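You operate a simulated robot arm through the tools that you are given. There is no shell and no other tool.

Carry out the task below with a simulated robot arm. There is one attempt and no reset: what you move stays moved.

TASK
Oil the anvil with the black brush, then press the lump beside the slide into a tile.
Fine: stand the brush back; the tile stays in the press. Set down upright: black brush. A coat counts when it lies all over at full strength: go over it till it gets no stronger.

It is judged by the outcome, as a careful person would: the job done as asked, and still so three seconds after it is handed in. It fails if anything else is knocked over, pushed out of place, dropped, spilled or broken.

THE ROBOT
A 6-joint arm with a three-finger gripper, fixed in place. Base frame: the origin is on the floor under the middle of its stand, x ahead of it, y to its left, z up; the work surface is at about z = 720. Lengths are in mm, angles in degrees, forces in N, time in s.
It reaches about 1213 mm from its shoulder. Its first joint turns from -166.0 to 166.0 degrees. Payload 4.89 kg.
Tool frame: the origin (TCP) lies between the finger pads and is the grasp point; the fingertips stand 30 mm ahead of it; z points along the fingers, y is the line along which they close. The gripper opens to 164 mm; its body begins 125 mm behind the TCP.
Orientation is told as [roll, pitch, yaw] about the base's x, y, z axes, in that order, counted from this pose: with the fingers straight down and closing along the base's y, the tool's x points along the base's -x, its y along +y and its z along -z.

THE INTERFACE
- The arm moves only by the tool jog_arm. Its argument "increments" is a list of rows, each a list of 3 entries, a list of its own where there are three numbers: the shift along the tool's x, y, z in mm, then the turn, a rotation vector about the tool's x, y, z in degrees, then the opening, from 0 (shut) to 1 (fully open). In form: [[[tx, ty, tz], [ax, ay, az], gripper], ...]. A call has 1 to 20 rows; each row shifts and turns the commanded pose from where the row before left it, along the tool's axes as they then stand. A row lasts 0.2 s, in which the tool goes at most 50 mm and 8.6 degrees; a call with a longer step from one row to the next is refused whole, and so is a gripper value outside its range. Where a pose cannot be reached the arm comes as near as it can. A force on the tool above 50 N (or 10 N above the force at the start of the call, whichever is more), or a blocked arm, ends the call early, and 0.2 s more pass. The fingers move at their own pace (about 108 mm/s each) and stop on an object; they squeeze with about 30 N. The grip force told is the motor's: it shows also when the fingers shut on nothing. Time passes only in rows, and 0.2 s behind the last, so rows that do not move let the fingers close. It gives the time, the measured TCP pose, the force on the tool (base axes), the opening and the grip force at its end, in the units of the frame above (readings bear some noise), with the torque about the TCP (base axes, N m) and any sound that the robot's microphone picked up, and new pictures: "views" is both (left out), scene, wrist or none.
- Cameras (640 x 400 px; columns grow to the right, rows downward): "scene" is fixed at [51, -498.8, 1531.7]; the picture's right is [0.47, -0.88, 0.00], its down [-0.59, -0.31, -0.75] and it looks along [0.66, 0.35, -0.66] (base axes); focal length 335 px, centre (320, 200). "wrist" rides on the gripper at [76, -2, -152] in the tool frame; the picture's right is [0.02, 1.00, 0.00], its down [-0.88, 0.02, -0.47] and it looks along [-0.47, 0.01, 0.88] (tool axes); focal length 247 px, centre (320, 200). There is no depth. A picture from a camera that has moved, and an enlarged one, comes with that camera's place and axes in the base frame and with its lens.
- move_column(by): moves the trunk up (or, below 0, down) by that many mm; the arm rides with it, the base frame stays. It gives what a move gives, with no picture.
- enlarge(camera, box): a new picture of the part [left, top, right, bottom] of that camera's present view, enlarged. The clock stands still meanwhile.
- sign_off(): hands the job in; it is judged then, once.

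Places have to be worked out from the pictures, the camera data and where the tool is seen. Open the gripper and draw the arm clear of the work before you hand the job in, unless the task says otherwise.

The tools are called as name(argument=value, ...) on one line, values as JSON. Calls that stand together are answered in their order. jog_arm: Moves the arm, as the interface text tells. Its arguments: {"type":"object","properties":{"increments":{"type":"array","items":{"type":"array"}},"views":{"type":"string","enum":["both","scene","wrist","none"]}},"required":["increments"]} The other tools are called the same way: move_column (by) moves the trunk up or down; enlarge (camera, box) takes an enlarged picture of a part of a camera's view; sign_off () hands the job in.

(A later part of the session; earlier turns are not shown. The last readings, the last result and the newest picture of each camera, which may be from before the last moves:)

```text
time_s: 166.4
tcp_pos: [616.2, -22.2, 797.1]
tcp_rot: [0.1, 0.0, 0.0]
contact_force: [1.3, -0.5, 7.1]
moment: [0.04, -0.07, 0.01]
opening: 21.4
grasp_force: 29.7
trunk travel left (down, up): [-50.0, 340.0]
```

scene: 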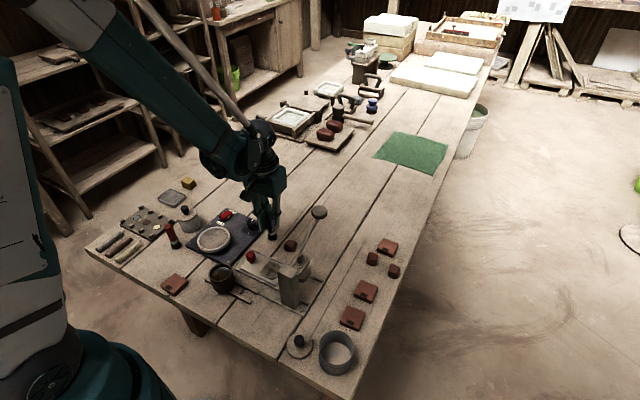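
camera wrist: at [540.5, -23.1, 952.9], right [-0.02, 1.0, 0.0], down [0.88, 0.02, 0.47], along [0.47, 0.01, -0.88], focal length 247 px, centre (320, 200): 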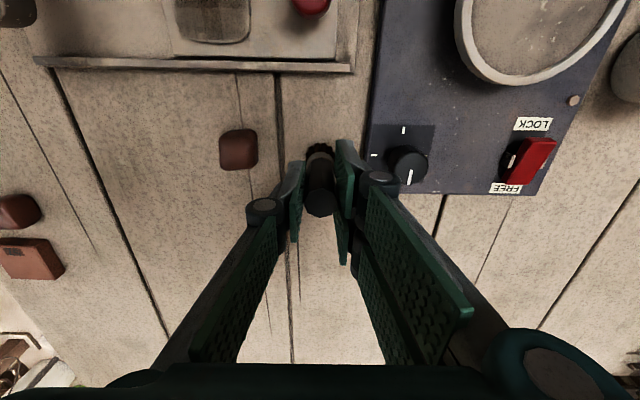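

Touching the table at 7 N. I release gently and rise clear.

jog_arm(increments=[[[0, 0, 0], [0, 0, 0], 0.0], [[0, 0, 0], [0, 0, 0], 0.16], [[0, 0, 0], [0, 0, 0], 0.22], [[0, 0, 0], [0, 0, 0], 0.3], [[0, 0, 0], [0, 0, 0], 0.4], [[0, 0, 0], [0, 0, 0], 0.4], [[0, 0, -20], [0, 0, 0], 0.4], [[0, 0, -40], [0, 0, 0], 0.4], [[0, 0, -20], [0, 0, 0], 0.4], [[0, 0, 0], [0, 0, 0], 0.4]], views="both")

enlarge(camera="scene", box=[250, 200, 310, 250])

enlarge(camera="wrist", box=[220, 90, 340, 190])

```text
time_s: 168.6
tcp_pos: [616.1, -21.4, 877.4]
tcp_rot: [0.0, 0.1, -0.1]
contact_force: [-0.5, -0.1, -0.6]
moment: [0.03, 0.03, -0.02]
opening: 65.8
grasp_force: 0.0
trunk travel left (down, up): [-50.0, 340.0]
camera wrist: at [540.5, -23.1, 1030.3], right [-0.02, 1.0, 0.0], down [0.88, 0.02, 0.47], along [0.47, 0.01, -0.88], focal length 247 px, centre (320, 200)
```

scene: 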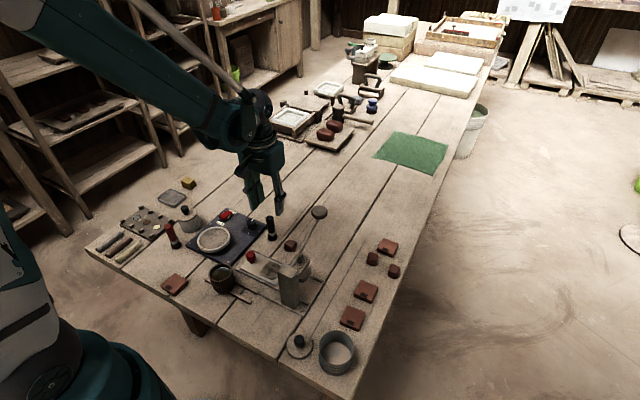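
wrist: 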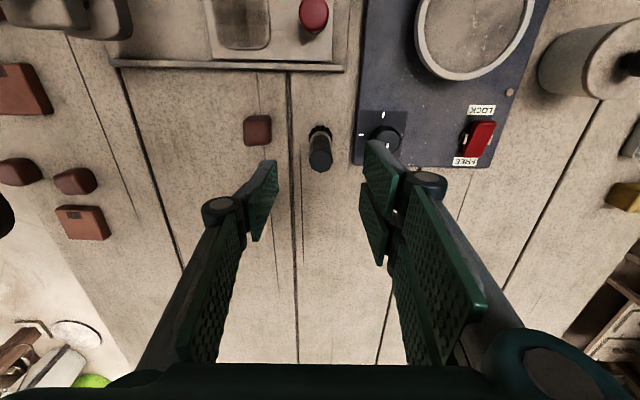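

```text
8.00 times, centred on (280, 225) of scene
camera zoom: at [51.0, -498.8, 1531.7], right [0.47, -0.88, 0.0], down [-0.59, -0.31, -0.75], along [0.66, 0.35, -0.66], focal length 2678 px, centre (640, 0)
```

zoom: 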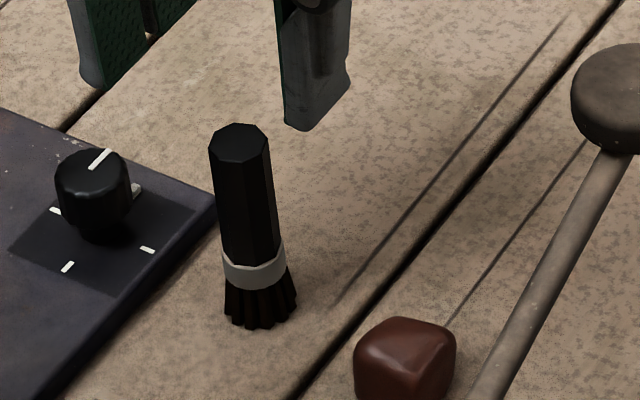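

```text
4.00 times, centred on (280, 140) of wrist
camera zoom: at [540.5, -23.1, 1030.3], right [-0.02, 1.0, 0.0], down [0.88, 0.02, 0.47], along [0.47, 0.01, -0.88], focal length 988 px, centre (480, 440)
```

zoom: 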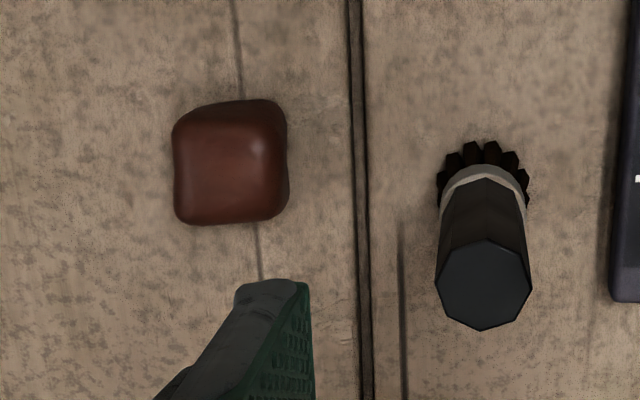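

The brush stands upright at its spot. The lump is at about (607.5,-96.5), roughly 34 mm wide. I move above it with a reduced opening (46 mm) to stay clear of the brush and lever.

jog_arm(increments=[[[0, -25, -10], [0, 0, 0], 0.35], [[4, -25, 0], [0, 0, 0], 0.28], [[4.5, -25, 0], [0, 0, 0], 0.28], [[0, 0, 25], [0, 0, 0], 0.28], [[0, 0, 25], [0, 0, 0], 0.28], [[0, 0, 0], [0, 0, 0], 0.28]], views="both")

enlarge(camera="scene", box=[240, 170, 350, 260])

enlarge(camera="wrist", box=[250, 90, 390, 200])

```text
time_s: 170.0
tcp_pos: [608.1, -96.3, 837.5]
tcp_rot: [0.0, 0.0, 0.0]
contact_force: [0.1, -0.8, 0.3]
moment: [-0.03, -0.02, 0.01]
opening: 45.9
grasp_force: 0.0
trunk travel left (down, up): [-50.0, 340.0]
camera wrist: at [531.7, -97.7, 990.6], right [-0.02, 1.0, 0.0], down [0.88, 0.02, 0.47], along [0.47, 0.01, -0.88], focal length 247 px, centre (320, 200)
```

scene: 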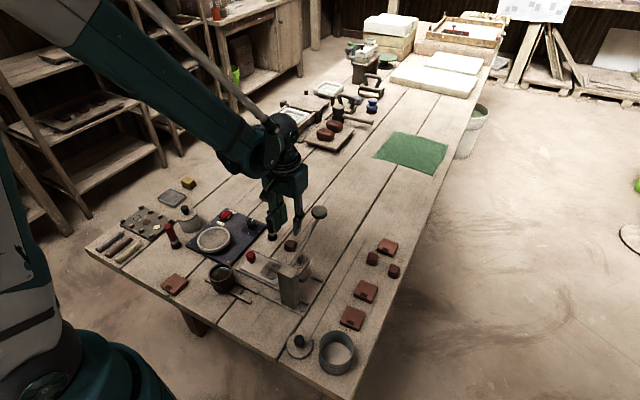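
wrist: 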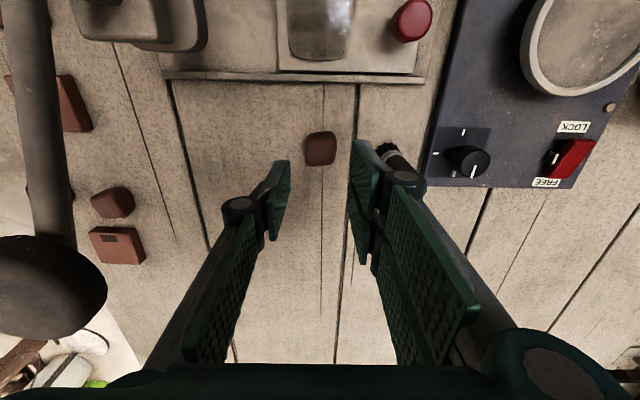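

```text
4.44 times, centred on (295, 215) of scene
camera zoom: at [51.0, -498.8, 1531.7], right [0.47, -0.88, 0.0], down [-0.59, -0.31, -0.75], along [0.66, 0.35, -0.66], focal length 1488 px, centre (431, 133)
```

zoom: 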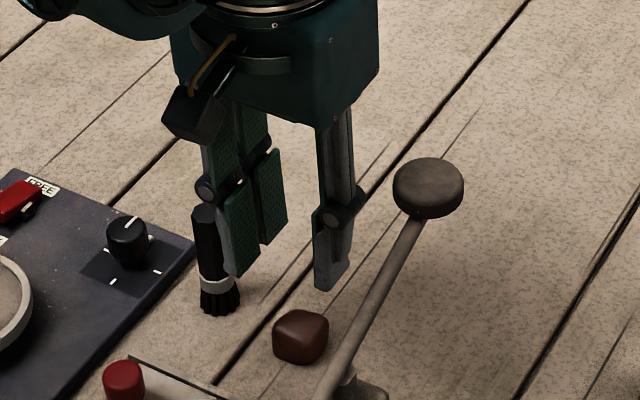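

```text
3.64 times, centred on (320, 145) of wrist
camera zoom: at [531.7, -97.7, 990.6], right [-0.02, 1.0, 0.0], down [0.88, 0.02, 0.47], along [0.47, 0.01, -0.88], focal length 898 px, centre (320, 400)
```

zoom: 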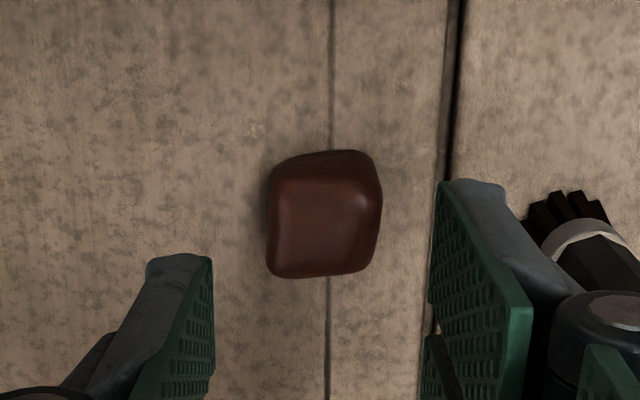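

Clearances look fine: the palm is well away from the lever knob, and the +y knuckles stay about 10 mm from the brush. I descend partway and check.

jog_arm(increments=[[[0, -0.7, 25], [0, 0, 0], 0.28], [[0, 0, 20], [0, 0, 0], 0.28], [[0, 0, 10], [0, 0, 0], 0.28], [[0, 0, 0], [0, 0, 0], 0.28]], views="both")

enlarge(camera="scene", box=[240, 190, 340, 260])

enlarge(camera="wrist", box=[250, 110, 450, 250])

```text
time_s: 171.0
tcp_pos: [608.4, -97.3, 781.8]
tcp_rot: [0.0, -0.1, 0.0]
contact_force: [-0.4, -0.7, 0.7]
moment: [-0.01, -0.03, -0.05]
opening: 46.0
grasp_force: 0.0
trunk travel left (down, up): [-50.0, 340.0]
camera wrist: at [532.2, -98.6, 935.4], right [-0.02, 1.0, 0.0], down [0.88, 0.02, 0.47], along [0.47, 0.01, -0.88], focal length 247 px, centre (320, 200)
```

scene: 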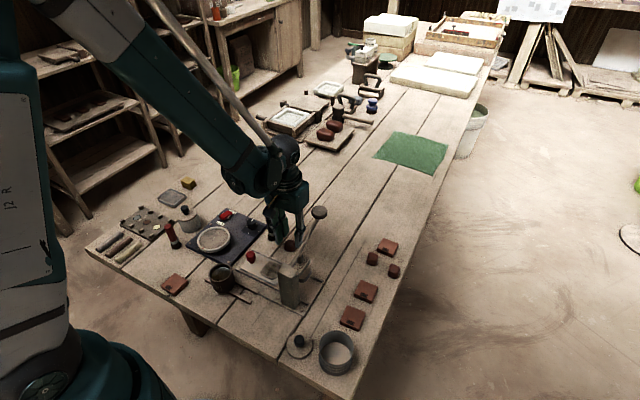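
wrist: 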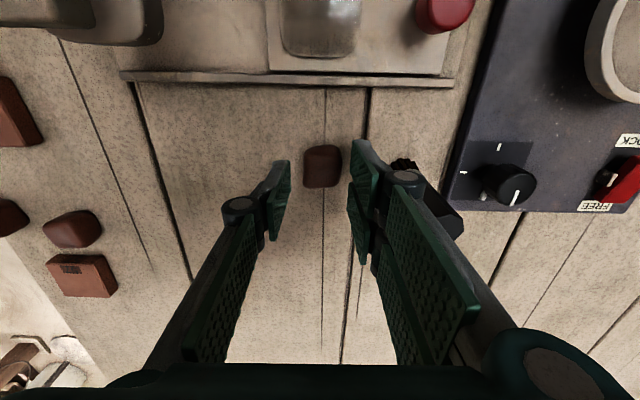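

```text
5.71 times, centred on (290, 225) of scene
camera zoom: at [51.0, -498.8, 1531.7], right [0.47, -0.88, 0.0], down [-0.59, -0.31, -0.75], along [0.66, 0.35, -0.66], focal length 1913 px, centre (491, 57)
```

zoom: 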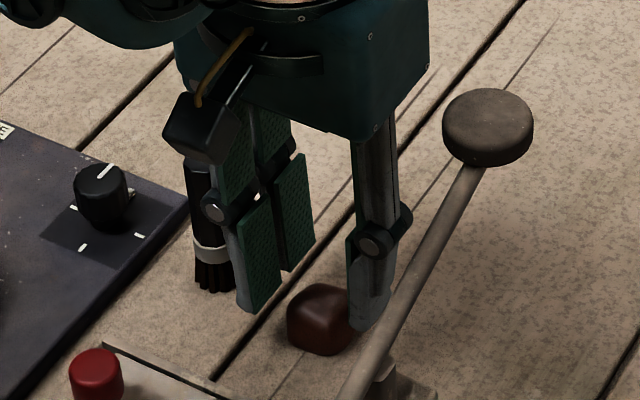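

```text
2.86 times, centred on (350, 180) of wrist
camera zoom: at [532.2, -98.6, 935.4], right [-0.02, 1.0, 0.0], down [0.88, 0.02, 0.47], along [0.47, 0.01, -0.88], focal length 706 px, centre (234, 257)
```

zoom: 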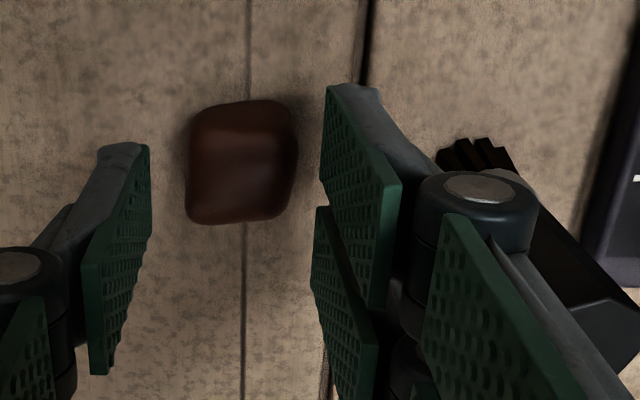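

The lump is centred between the pads, and the knuckles clear the brush by over 10 mm. I descend to TCP z≈754 and close.

jog_arm(increments=[[[0, 0, 15], [0, 0, 0], 0.28], [[0, 0, 9], [0, 0, 0], 0.28], [[0, 0, 3.5], [0, 0, 0], 0.28], [[0, 0, 0], [0, 0, 0], 0.28]], views="none")

jog_arm(increments=[[[0, 0, 0], [0, 0, 0], 0.15], [[0, 0, 0], [0, 0, 0], 0.05], [[0, 0, 0], [0, 0, 0], 0.0], [[0, 0, 0], [0, 0, 0], 0.0], [[0, 0, 0], [0, 0, 0], 0.0]], views="both")

enlarge(camera="scene", box=[240, 190, 340, 260])

enlarge(camera="wrist", box=[250, 110, 450, 250])

```text
time_s: 172.0
tcp_pos: [609.3, -97.3, 754.8]
tcp_rot: [-0.1, 0.0, 0.1]
contact_force: [0.3, 0.3, 0.1]
moment: [0.02, -0.02, -0.02]
opening: 45.9
grasp_force: 0.1
trunk travel left (down, up): [-50.0, 340.0]
```

```text
time_s: 173.2
tcp_pos: [608.3, -98.4, 755.3]
tcp_rot: [0.0, 0.0, 0.0]
contact_force: [0.5, 0.2, -0.1]
moment: [0.04, -0.03, 0.01]
opening: 33.6
grasp_force: 29.7
trunk travel left (down, up): [-50.0, 340.0]
camera wrist: at [532.1, -98.6, 907.9], right [-0.02, 1.0, 0.0], down [0.88, 0.02, 0.47], along [0.47, 0.01, -0.88], focal length 247 px, centre (320, 200)
```

scene: 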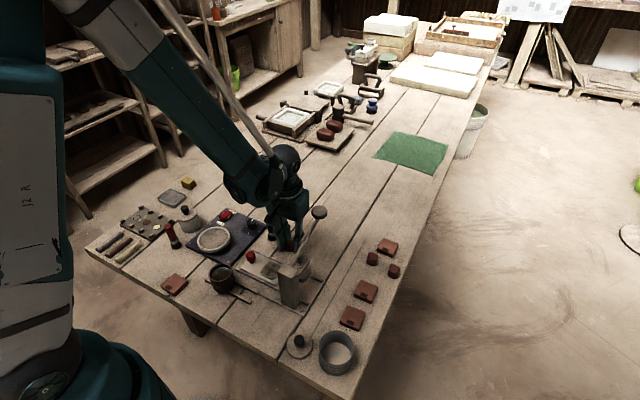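
wrist: 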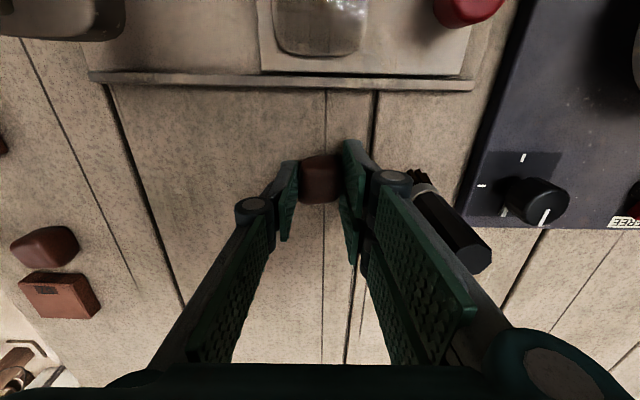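

```text
5.71 times, centred on (290, 225) of scene
camera zoom: at [51.0, -498.8, 1531.7], right [0.47, -0.88, 0.0], down [-0.59, -0.31, -0.75], along [0.66, 0.35, -0.66], focal length 1913 px, centre (491, 57)
```

zoom: 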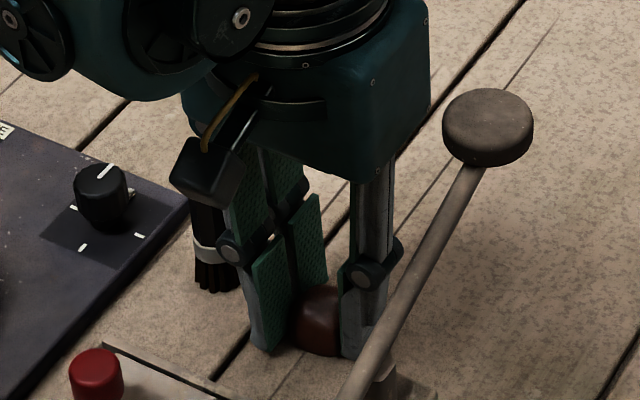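

```text
2.86 times, centred on (350, 180) of wrist
camera zoom: at [532.1, -98.6, 907.9], right [-0.02, 1.0, 0.0], down [0.88, 0.02, 0.47], along [0.47, 0.01, -0.88], focal length 706 px, centre (234, 257)
```

zoom: 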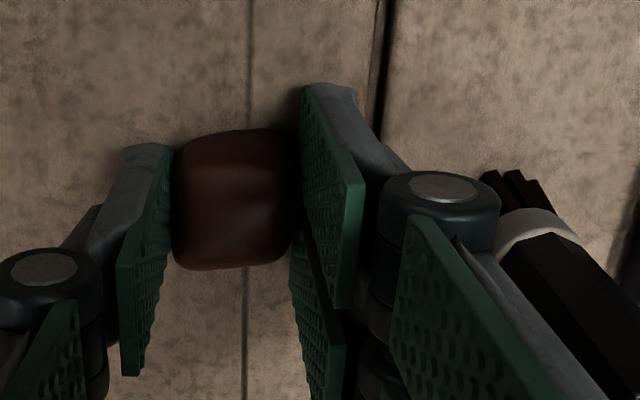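

Lump gripped (33.6 mm). I lift it clear and carry it over the anvil.

jog_arm(increments=[[[0, 0, -15], [0, 0, 0], 0.0], [[0, 0, -35], [0, 0, 0], 0.0], [[0, 0, -35], [0, 0, 0], 0.0], [[36, -1, 0], [0, 0, 0], 0.0], [[36, -1, 0], [0, 0, 0], 0.0], [[36.5, 0, 0], [0, 0, 0], 0.0], [[0, 0, 20], [0, 0, 0], 0.0], [[0, 0, 15], [0, 0, 0], 0.0], [[0, 0, 0], [0, 0, 0], 0.0]], views="both")

enlarge(camera="scene", box=[240, 220, 340, 300])

enlarge(camera="wrist", box=[240, 90, 400, 230])

```text
time_s: 175.2
tcp_pos: [499.6, -99.6, 806.5]
tcp_rot: [0.0, 0.0, 0.0]
contact_force: [0.0, 1.0, -0.1]
moment: [-0.03, -0.04, -0.03]
opening: 33.0
grasp_force: 30.1
trunk travel left (down, up): [-50.0, 340.0]
camera wrist: at [423.0, -100.1, 958.9], right [-0.02, 1.0, 0.0], down [0.88, 0.02, 0.47], along [0.47, 0.01, -0.88], focal length 247 px, centre (320, 200)
```

scene: 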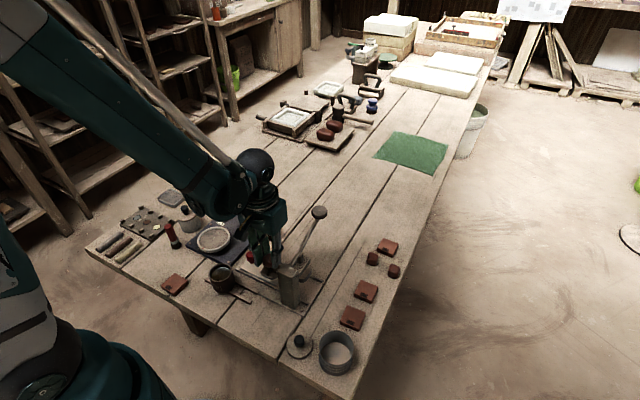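
wrist: 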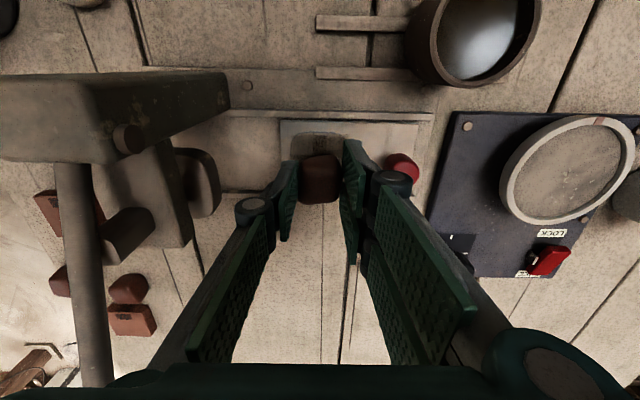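

```text
5.00 times, centred on (290, 260) of scene
camera zoom: at [51.0, -498.8, 1531.7], right [0.47, -0.88, 0.0], down [-0.59, -0.31, -0.75], along [0.66, 0.35, -0.66], focal length 1674 px, centre (470, -100)
```

zoom: 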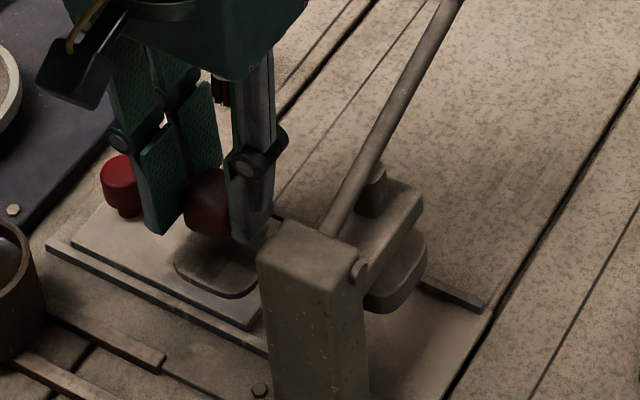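

```text
2.86 times, centred on (320, 160) of wrist
camera zoom: at [423.0, -100.1, 958.9], right [-0.02, 1.0, 0.0], down [0.88, 0.02, 0.47], along [0.47, 0.01, -0.88], focal length 706 px, centre (320, 314)
```

zoom: 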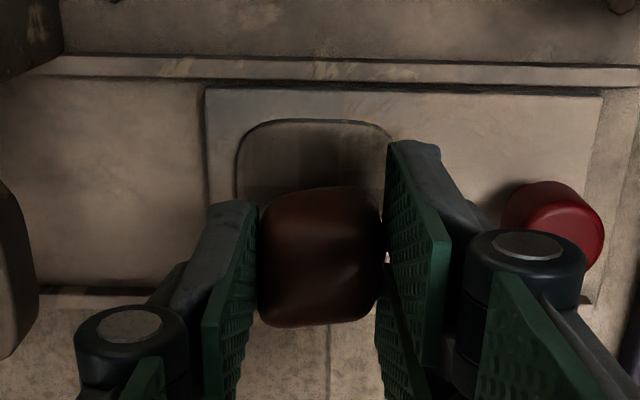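

Lump is aligned over the anvil centre (499.5,-100). I lower it until it touches.

jog_arm(increments=[[[0, 0, 14], [0, 0, 0], 0.0], [[0, 0, 11], [0, 0, 0], 0.0], [[0, 0, 3], [0, 0, 0], 0.0], [[0, 0, 0], [0, 0, 0], 0.0]], views="none")

jog_arm(increments=[[[0, 0, 1], [0, 0, 0], 0.0], [[0, 0, 0], [0, 0, 0], 0.0]], views="none")

jog_arm(increments=[[[0, 0, 1], [0, 0, 0], 0.0], [[0, 0, 0], [0, 0, 0], 0.0]], views="none")

```text
time_s: 176.2
tcp_pos: [499.4, -100.5, 776.2]
tcp_rot: [0.0, 0.0, 0.0]
contact_force: [-0.1, 0.0, -0.5]
moment: [0.04, -0.04, 0.0]
opening: 33.5
grasp_force: 30.4
trunk travel left (down, up): [-50.0, 340.0]
```

```text
time_s: 176.8
tcp_pos: [500.4, -100.0, 776.3]
tcp_rot: [0.1, -0.1, -0.1]
contact_force: [0.2, -0.1, -0.8]
moment: [-0.03, -0.02, 0.05]
opening: 33.2
grasp_force: 30.3
trunk travel left (down, up): [-50.0, 340.0]
```

```text
time_s: 177.4
tcp_pos: [501.2, -98.5, 774.9]
tcp_rot: [0.0, 0.0, 0.0]
contact_force: [-0.1, 0.1, -0.8]
moment: [0.0, 0.04, 0.0]
opening: 33.1
grasp_force: 29.8
trunk travel left (down, up): [-50.0, 340.0]
```

jog_arm(increments=[[[0, 0, 0.8], [0, 0, 0], 0.0], [[0, 0, 0], [0, 0, 0], 0.0]], views="none")

jog_arm(increments=[[[0, 0, 0.8], [0, 0, 0], 0.0], [[0, 0, 0], [0, 0, 0], 0.0]], views="scene")

enlarge(camera="scene", box=[250, 235, 320, 295])

```text
time_s: 178.0
tcp_pos: [499.9, -101.5, 774.8]
tcp_rot: [0.0, 0.1, 0.0]
contact_force: [-0.3, -0.2, 13.5]
moment: [0.03, -0.02, 0.02]
opening: 33.2
grasp_force: 30.4
trunk travel left (down, up): [-50.0, 340.0]
```

```text
time_s: 178.6
tcp_pos: [499.6, -99.8, 774.5]
tcp_rot: [0.0, 0.0, 0.0]
contact_force: [2.8, -0.3, 21.6]
moment: [-0.01, -0.06, -0.01]
opening: 33.4
grasp_force: 30.5
trunk travel left (down, up): [-50.0, 340.0]
```

scene: 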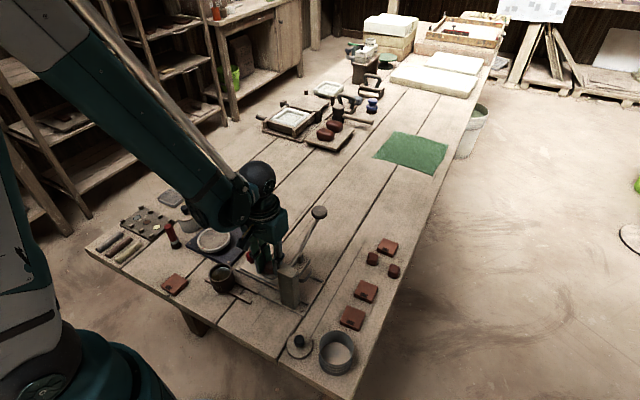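

```text
6.67 times, centred on (285, 265) of scene
camera zoom: at [51.0, -498.8, 1531.7], right [0.47, -0.88, 0.0], down [-0.59, -0.31, -0.75], along [0.66, 0.35, -0.66], focal length 2232 px, centre (553, -233)
```

zoom: 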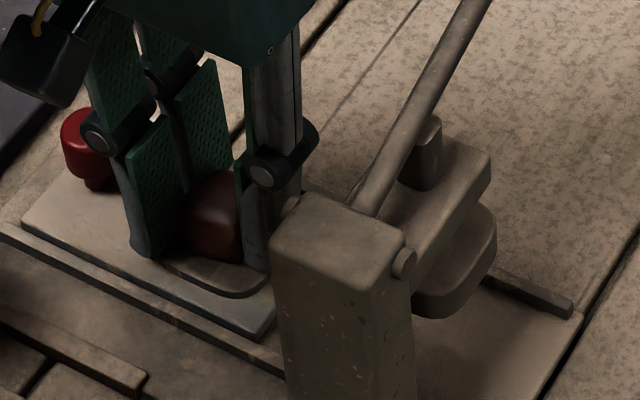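

The lump rests on the anvil. I ease off, release it and rise straight up.

jog_arm(increments=[[[0, 0, -0.6], [0, 0, 0], 0.0], [[0, 0, 0], [0, 0, 0], 0.0], [[0, 0, 0], [0, 0, 0], 0.22], [[0, 0, 0], [0, 0, 0], 0.26], [[0, 0, 0], [0, 0, 0], 0.3], [[0, 0, 0], [0, 0, 0], 0.3], [[0, 0, -15], [0, 0, 0], 0.3], [[0, 0, -30], [0, 0, 0], 0.3], [[0, 0, -40], [0, 0, 0], 0.3], [[0, 0, 0], [0, 0, 0], 0.3]], views="both")

enlarge(camera="scene", box=[250, 235, 320, 295])

enlarge(camera="wrist", box=[220, 70, 400, 210])

```text
time_s: 180.8
tcp_pos: [500.3, -101.5, 857.6]
tcp_rot: [0.0, 0.0, 0.0]
contact_force: [0.8, 0.8, -0.2]
moment: [0.02, 0.09, 0.0]
opening: 49.3
grasp_force: 0.1
trunk travel left (down, up): [-50.0, 340.0]
camera wrist: at [423.4, -101.3, 1011.8], right [-0.02, 1.0, 0.0], down [0.88, 0.02, 0.47], along [0.47, 0.01, -0.88], focal length 247 px, centre (320, 200)
```

scene: 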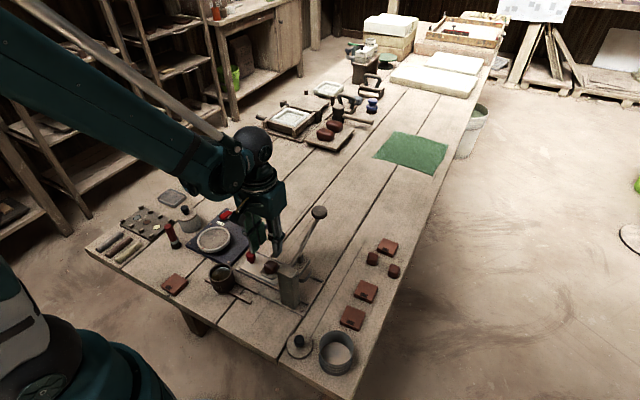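
wrist: 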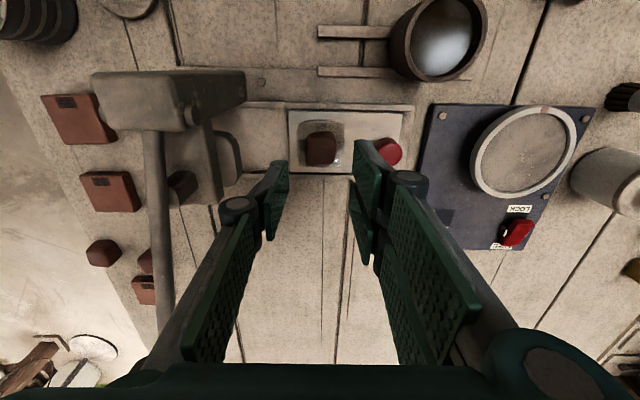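

```text
6.67 times, centred on (285, 265) of scene
camera zoom: at [51.0, -498.8, 1531.7], right [0.47, -0.88, 0.0], down [-0.59, -0.31, -0.75], along [0.66, 0.35, -0.66], focal length 2232 px, centre (553, -233)
```

zoom: 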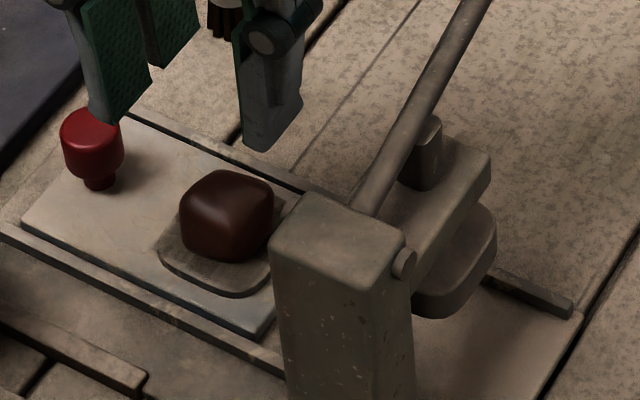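

```text
2.86 times, centred on (310, 140) of wrist
camera zoom: at [423.4, -101.3, 1011.8], right [-0.02, 1.0, 0.0], down [0.88, 0.02, 0.47], along [0.47, 0.01, -0.88], focal length 706 px, centre (349, 371)
```

zoom: 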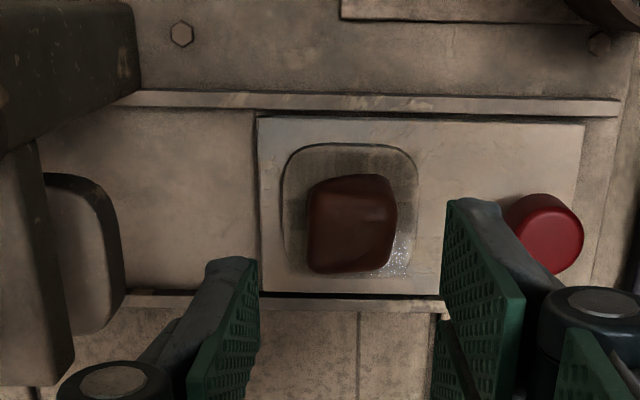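

The lump sits centred on the anvil. Next I push the slide in by its red knob (at about (498,-30), top z≈772): I close the fingers, go behind the knob on the +y side and lower.

jog_arm(increments=[[[1, 38, 0], [0, 0, 0], 0.1], [[1, 38, 0], [0, 0, 0], 0.0], [[0, 38, 0], [0, 0, 0], 0.0], [[0, 0, 15], [0, 0, 0], 0.0], [[0, 0, 15], [0, 0, 0], 0.0], [[0, 0, 0], [0, 0, 0], 0.0]], views="both")

enlarge(camera="scene", box=[200, 200, 330, 300])

enlarge(camera="wrist", box=[200, 70, 400, 230])

```text
time_s: 182.2
tcp_pos: [496.4, 14.3, 828.5]
tcp_rot: [0.0, 0.1, 0.0]
contact_force: [-1.2, 0.5, 1.1]
moment: [0.01, -0.05, -0.01]
opening: 0.0
grasp_force: 29.9
trunk travel left (down, up): [-50.0, 340.0]
camera wrist: at [421.0, 13.9, 981.9], right [-0.02, 1.0, 0.0], down [0.88, 0.02, 0.47], along [0.47, 0.01, -0.88], focal length 247 px, centre (320, 200)
```

scene: 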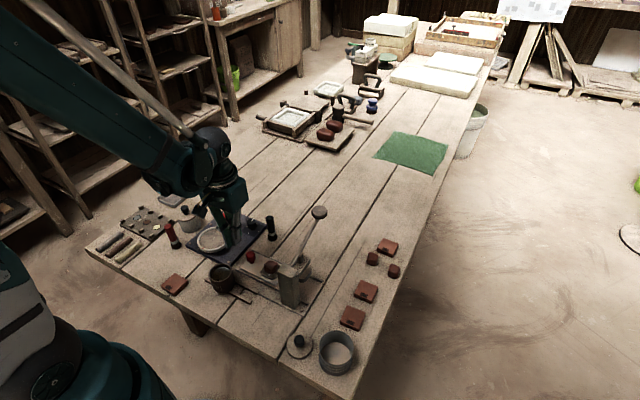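
wrist: 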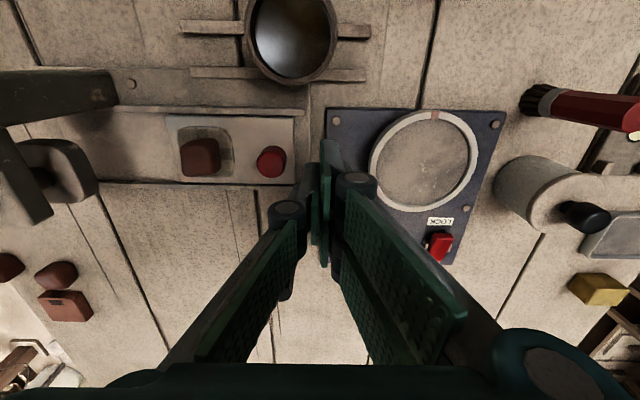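

```text
4.00 times, centred on (265, 250) of scene
camera zoom: at [51.0, -498.8, 1531.7], right [0.47, -0.88, 0.0], down [-0.59, -0.31, -0.75], along [0.66, 0.35, -0.66], focal length 1339 px, centre (540, 0)
```

zoom: 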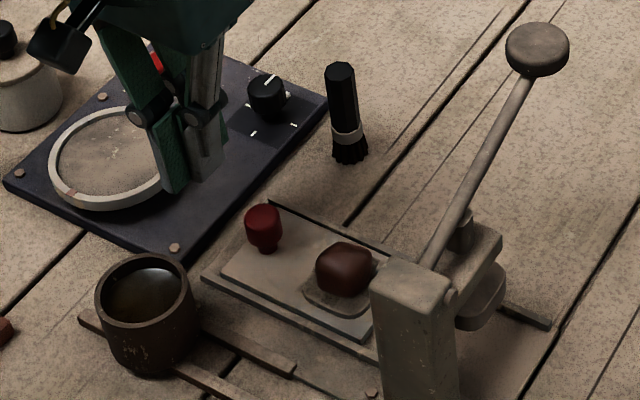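

```text
2.50 times, centred on (300, 150) of wrist
camera zoom: at [421.0, 13.9, 981.9], right [-0.02, 1.0, 0.0], down [0.88, 0.02, 0.47], along [0.47, 0.01, -0.88], focal length 617 px, centre (370, 325)
```

zoom: 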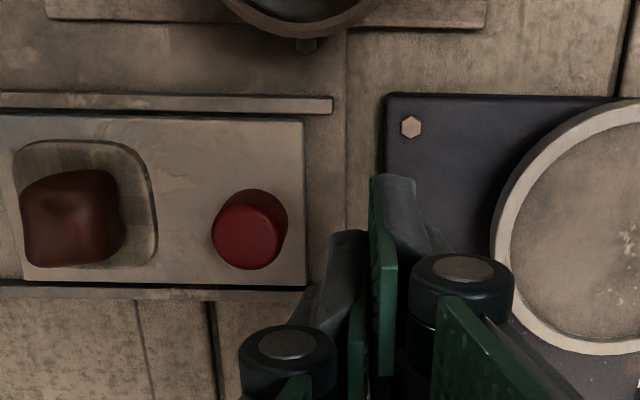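

Fingers are closed, about 18 mm behind the knob. I lower to knob height and then approach and push slowly in -y.

jog_arm(increments=[[[0, 0, 20], [0, 0, 0], 0.0], [[0, 0, 20], [0, 0, 0], 0.0], [[0, 0, 9], [0, 0, 0], 0.0], [[0, 0, 0], [0, 0, 0], 0.0]], views="both")

enlarge(camera="scene", box=[200, 210, 300, 290])

```text
time_s: 183.2
tcp_pos: [498.1, 14.8, 778.2]
tcp_rot: [0.1, 0.0, 0.0]
contact_force: [1.0, -0.5, 0.3]
moment: [0.0, -0.02, -0.03]
opening: 0.3
grasp_force: 30.1
trunk travel left (down, up): [-50.0, 340.0]
camera wrist: at [421.5, 13.9, 932.8], right [-0.02, 1.0, 0.0], down [0.88, 0.02, 0.47], along [0.47, 0.01, -0.88], focal length 247 px, centre (320, 200)
```

scene: 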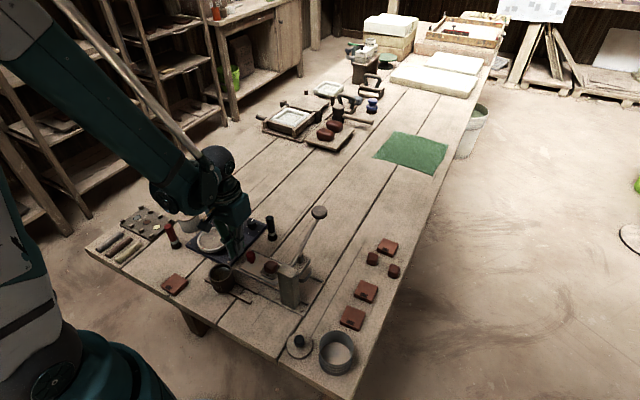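
wrist: 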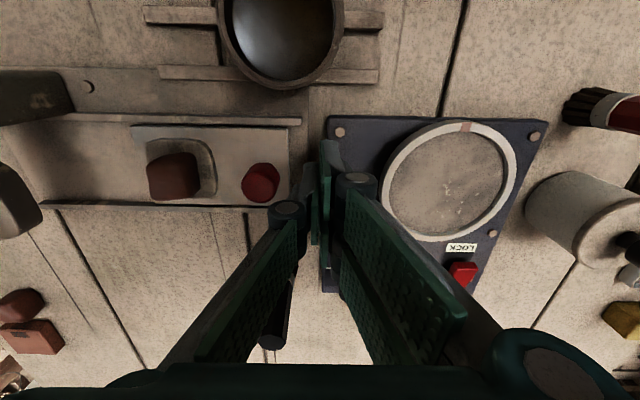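

```text
5.00 times, centred on (250, 250) of scene
camera zoom: at [51.0, -498.8, 1531.7], right [0.47, -0.88, 0.0], down [-0.59, -0.31, -0.75], along [0.66, 0.35, -0.66], focal length 1674 px, centre (670, -50)
```

zoom: 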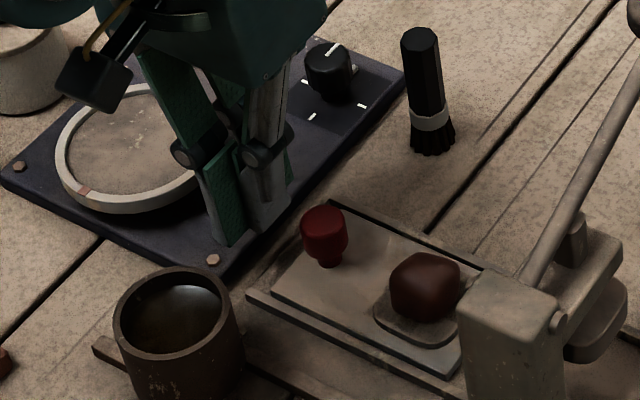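

Clear of plate and cup. I approach the knob and start pushing gently.

jog_arm(increments=[[[0, -9, 0], [0, 0, 0], 0.0], [[0, -6, 0], [0, 0, 0], 0.0], [[0, -3, 0], [0, 0, 0], 0.0], [[0, -3, 0], [0, 0, 0], 0.0], [[0, -3, 0], [0, 0, 0], 0.0], [[0, -4, 0], [0, 0, 0], 0.0], [[0, -4, 0], [0, 0, 0], 0.0], [[0, -4, 0], [0, 0, 0], 0.0]], views="both")

enlarge(camera="scene", box=[220, 210, 320, 290])

```text
time_s: 185.0
tcp_pos: [498.1, -21.7, 779.3]
tcp_rot: [0.0, -0.1, 0.0]
contact_force: [0.5, 0.5, 0.1]
moment: [0.0, -0.02, 0.0]
opening: 0.1
grasp_force: 30.2
trunk travel left (down, up): [-50.0, 340.0]
camera wrist: at [421.8, -22.6, 932.9], right [-0.02, 1.0, 0.0], down [0.88, 0.02, 0.47], along [0.47, 0.01, -0.88], focal length 247 px, centre (320, 200)
```

scene: 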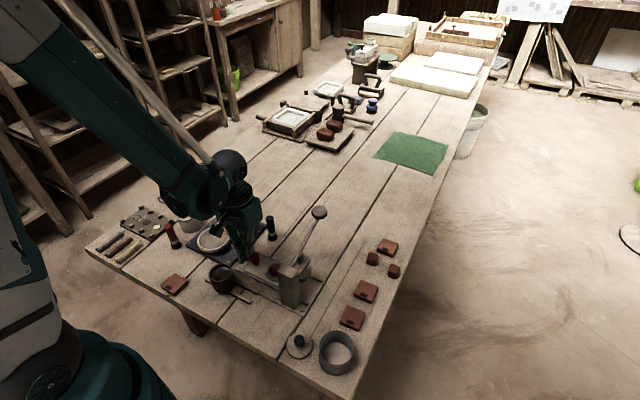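
wrist: 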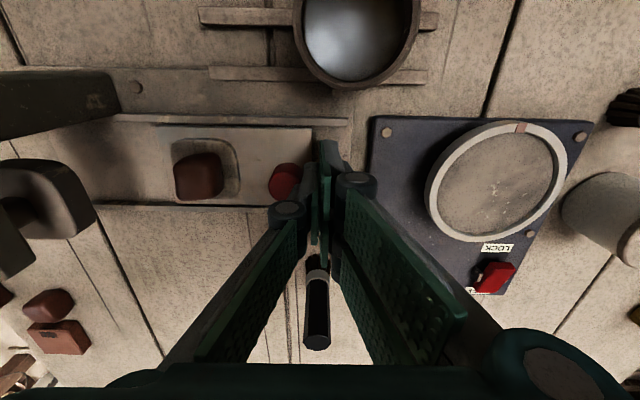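

```text
5.00 times, centred on (270, 250) of scene
camera zoom: at [51.0, -498.8, 1531.7], right [0.47, -0.88, 0.0], down [-0.59, -0.31, -0.75], along [0.66, 0.35, -0.66], focal length 1674 px, centre (570, -50)
```

zoom: 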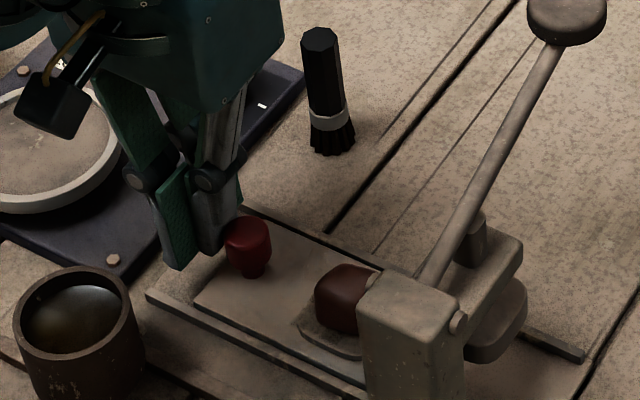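

The slide moves easily with the lump riding on the anvil. I keep pushing.

jog_arm(increments=[[[0, -5, 0], [0, 0, 0], 0.0], [[0, -5, 0], [0, 0, 0], 0.0], [[0, -5, 0], [0, 0, 0], 0.0], [[0, -5, 0], [0, 0, 0], 0.0], [[0, -5, 0], [0, 0, 0], 0.0], [[0, -5, 0], [0, 0, 0], 0.0], [[0, -5, 0], [0, 0, 0], 0.0], [[0, -5, 0], [0, 0, 0], 0.0], [[0, -5, 0], [0, 0, 0], 0.0], [[0, -5, 0], [0, 0, 0], 0.0]], views="both")

enlarge(camera="scene", box=[230, 210, 330, 300])

enlarge(camera="wrist", box=[140, 70, 340, 230])

```text
time_s: 187.2
tcp_pos: [496.7, -71.3, 779.0]
tcp_rot: [0.0, 0.0, 0.0]
contact_force: [-0.5, 0.9, 0.6]
moment: [0.01, -0.01, 0.0]
opening: 0.0
grasp_force: 30.8
trunk travel left (down, up): [-50.0, 340.0]
camera wrist: at [421.2, -72.3, 932.5], right [-0.02, 1.0, 0.0], down [0.88, 0.02, 0.47], along [0.47, 0.01, -0.88], focal length 247 px, centre (320, 200)
```

scene: 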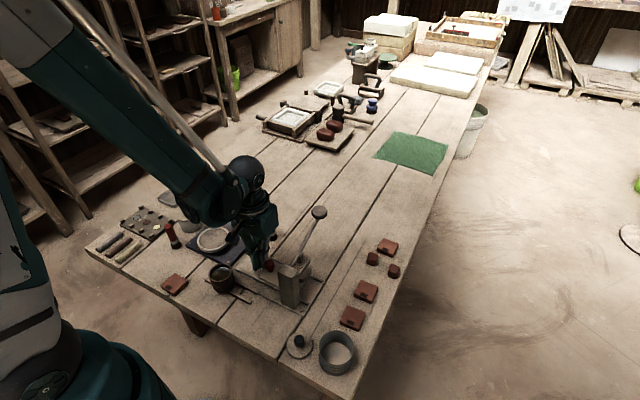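
wrist: 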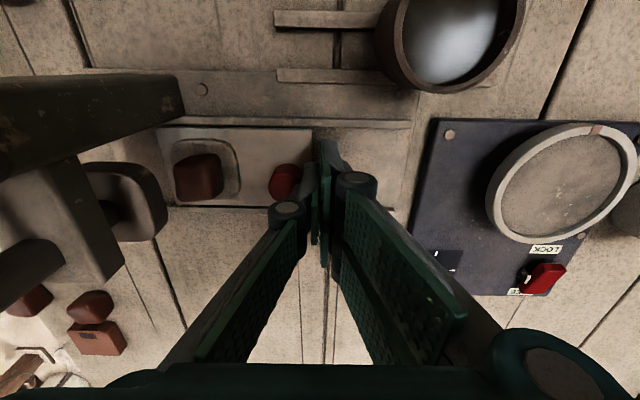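

```text
4.44 times, centred on (280, 255) of scene
camera zoom: at [51.0, -498.8, 1531.7], right [0.47, -0.88, 0.0], down [-0.59, -0.31, -0.75], along [0.66, 0.35, -0.66], focal length 1488 px, centre (498, -44)
```

zoom: 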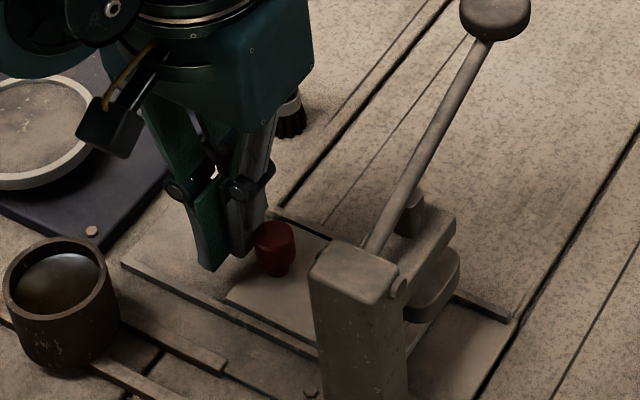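

```text
2.50 times, centred on (240, 150) of wrist
camera zoom: at [421.2, -72.3, 932.5], right [-0.02, 1.0, 0.0], down [0.88, 0.02, 0.47], along [0.47, 0.01, -0.88], focal length 617 px, centre (520, 325)
```

zoom: 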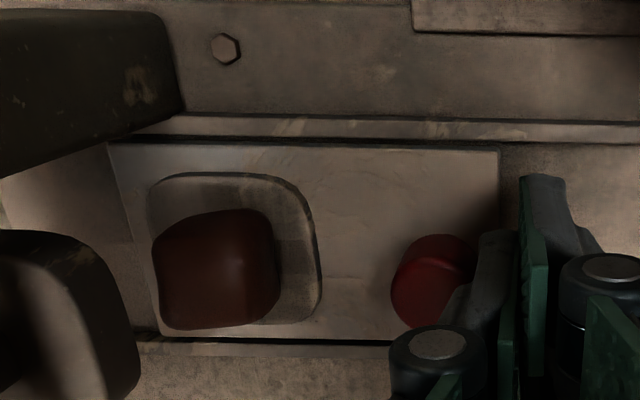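

Still smooth, with the lump stable. I continue more slowly toward the end stop.

jog_arm(increments=[[[0, -4, 0], [0, 0, 0], 0.0], [[0, -4, 0], [0, 0, 0], 0.0], [[0, -4, 0], [0, 0, 0], 0.0], [[0, -4, 0], [0, 0, 0], 0.0], [[0, -4, 0], [0, 0, 0], 0.0], [[0, -3, 0], [0, 0, 0], 0.0], [[0, -3, 0], [0, 0, 0], 0.0]], views="both")

enlarge(camera="scene", box=[240, 220, 340, 310])

enlarge(camera="wrist", box=[140, 70, 340, 230])

```text
time_s: 188.8
tcp_pos: [497.6, -98.3, 779.2]
tcp_rot: [0.0, 0.1, 0.0]
contact_force: [-0.5, 0.8, -0.4]
moment: [0.03, 0.02, 0.06]
opening: 0.0
grasp_force: 30.3
trunk travel left (down, up): [-50.0, 340.0]
camera wrist: at [421.3, -98.4, 932.9], right [-0.02, 1.0, 0.0], down [0.88, 0.02, 0.47], along [0.47, 0.01, -0.88], focal length 247 px, centre (320, 200)
```

scene: 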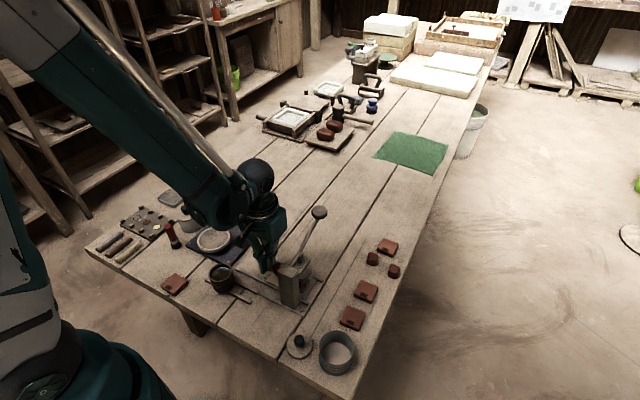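
wrist: 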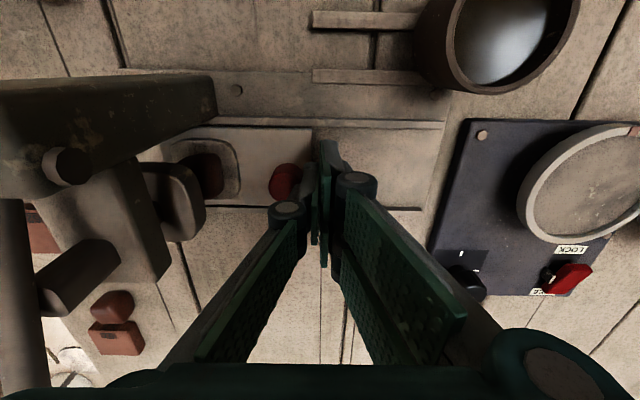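

```text
4.44 times, centred on (290, 265) of scene
camera zoom: at [51.0, -498.8, 1531.7], right [0.47, -0.88, 0.0], down [-0.59, -0.31, -0.75], along [0.66, 0.35, -0.66], focal length 1488 px, centre (453, -89)
```

zoom: 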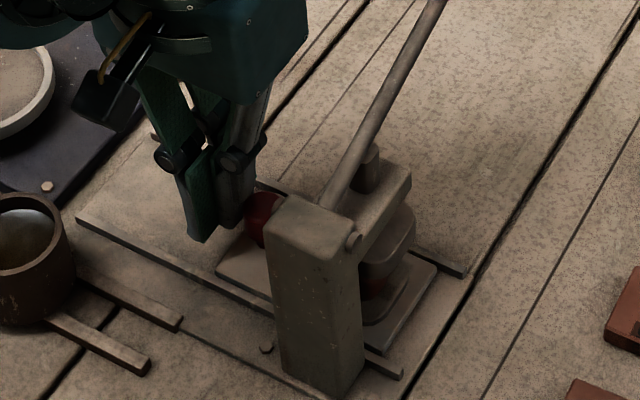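

```text
2.50 times, centred on (240, 150) of wrist
camera zoom: at [421.3, -98.4, 932.9], right [-0.02, 1.0, 0.0], down [0.88, 0.02, 0.47], along [0.47, 0.01, -0.88], focal length 617 px, centre (520, 325)
```

zoom: 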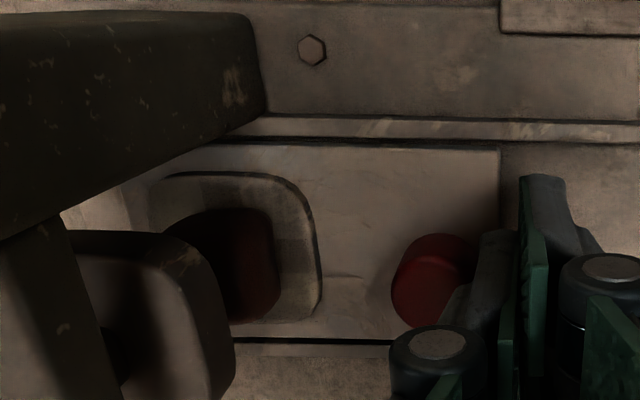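

The lump is entering under the ram. I continue in small steps until the stop.

jog_arm(increments=[[[0, -2, 0], [0, 0, 0], 0.0], [[0, -2, 0], [0, 0, 0], 0.0], [[0, -2, 0], [0, 0, 0], 0.0], [[0, -2, 0], [0, 0, 0], 0.0], [[0, -2, 0], [0, 0, 0], 0.0]], views="both")

enlarge(camera="scene", box=[260, 240, 340, 310])

enlarge(camera="wrist", box=[140, 70, 340, 230])

```text
time_s: 190.0
tcp_pos: [496.9, -105.5, 779.3]
tcp_rot: [0.1, 0.0, 0.0]
contact_force: [-1.6, 29.2, 0.6]
moment: [0.35, 0.01, 0.06]
opening: 0.1
grasp_force: 29.8
trunk travel left (down, up): [-50.0, 340.0]
camera wrist: at [421.2, -107.3, 932.7], right [-0.02, 1.0, 0.0], down [0.88, 0.02, 0.47], along [0.47, 0.01, -0.88], focal length 247 px, centre (320, 200)
```

scene: 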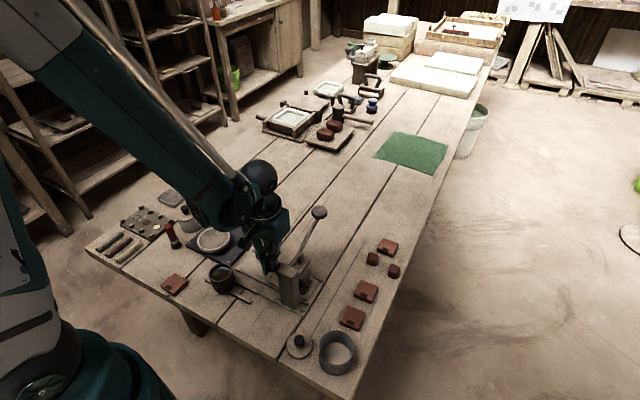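
wrist: 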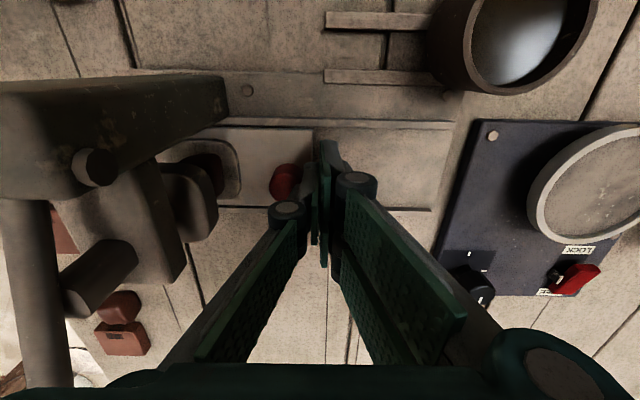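

```text
5.71 times, centred on (300, 275) of scene
camera zoom: at [51.0, -498.8, 1531.7], right [0.47, -0.88, 0.0], down [-0.59, -0.31, -0.75], along [0.66, 0.35, -0.66], focal length 1913 px, centre (434, -229)
```

zoom: 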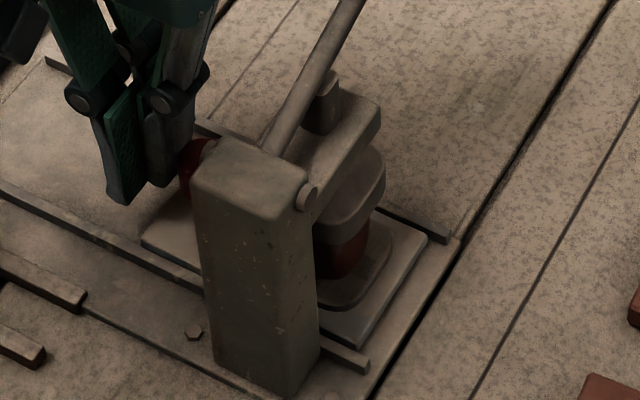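

```text
2.50 times, centred on (240, 150) of wrist
camera zoom: at [421.2, -107.3, 932.7], right [-0.02, 1.0, 0.0], down [0.88, 0.02, 0.47], along [0.47, 0.01, -0.88], focal length 617 px, centre (520, 325)
```

zoom: 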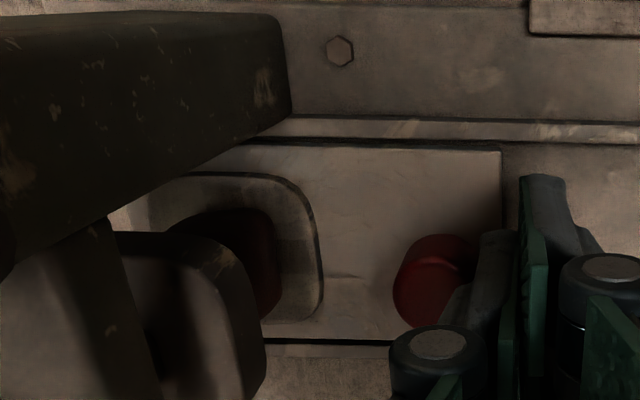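

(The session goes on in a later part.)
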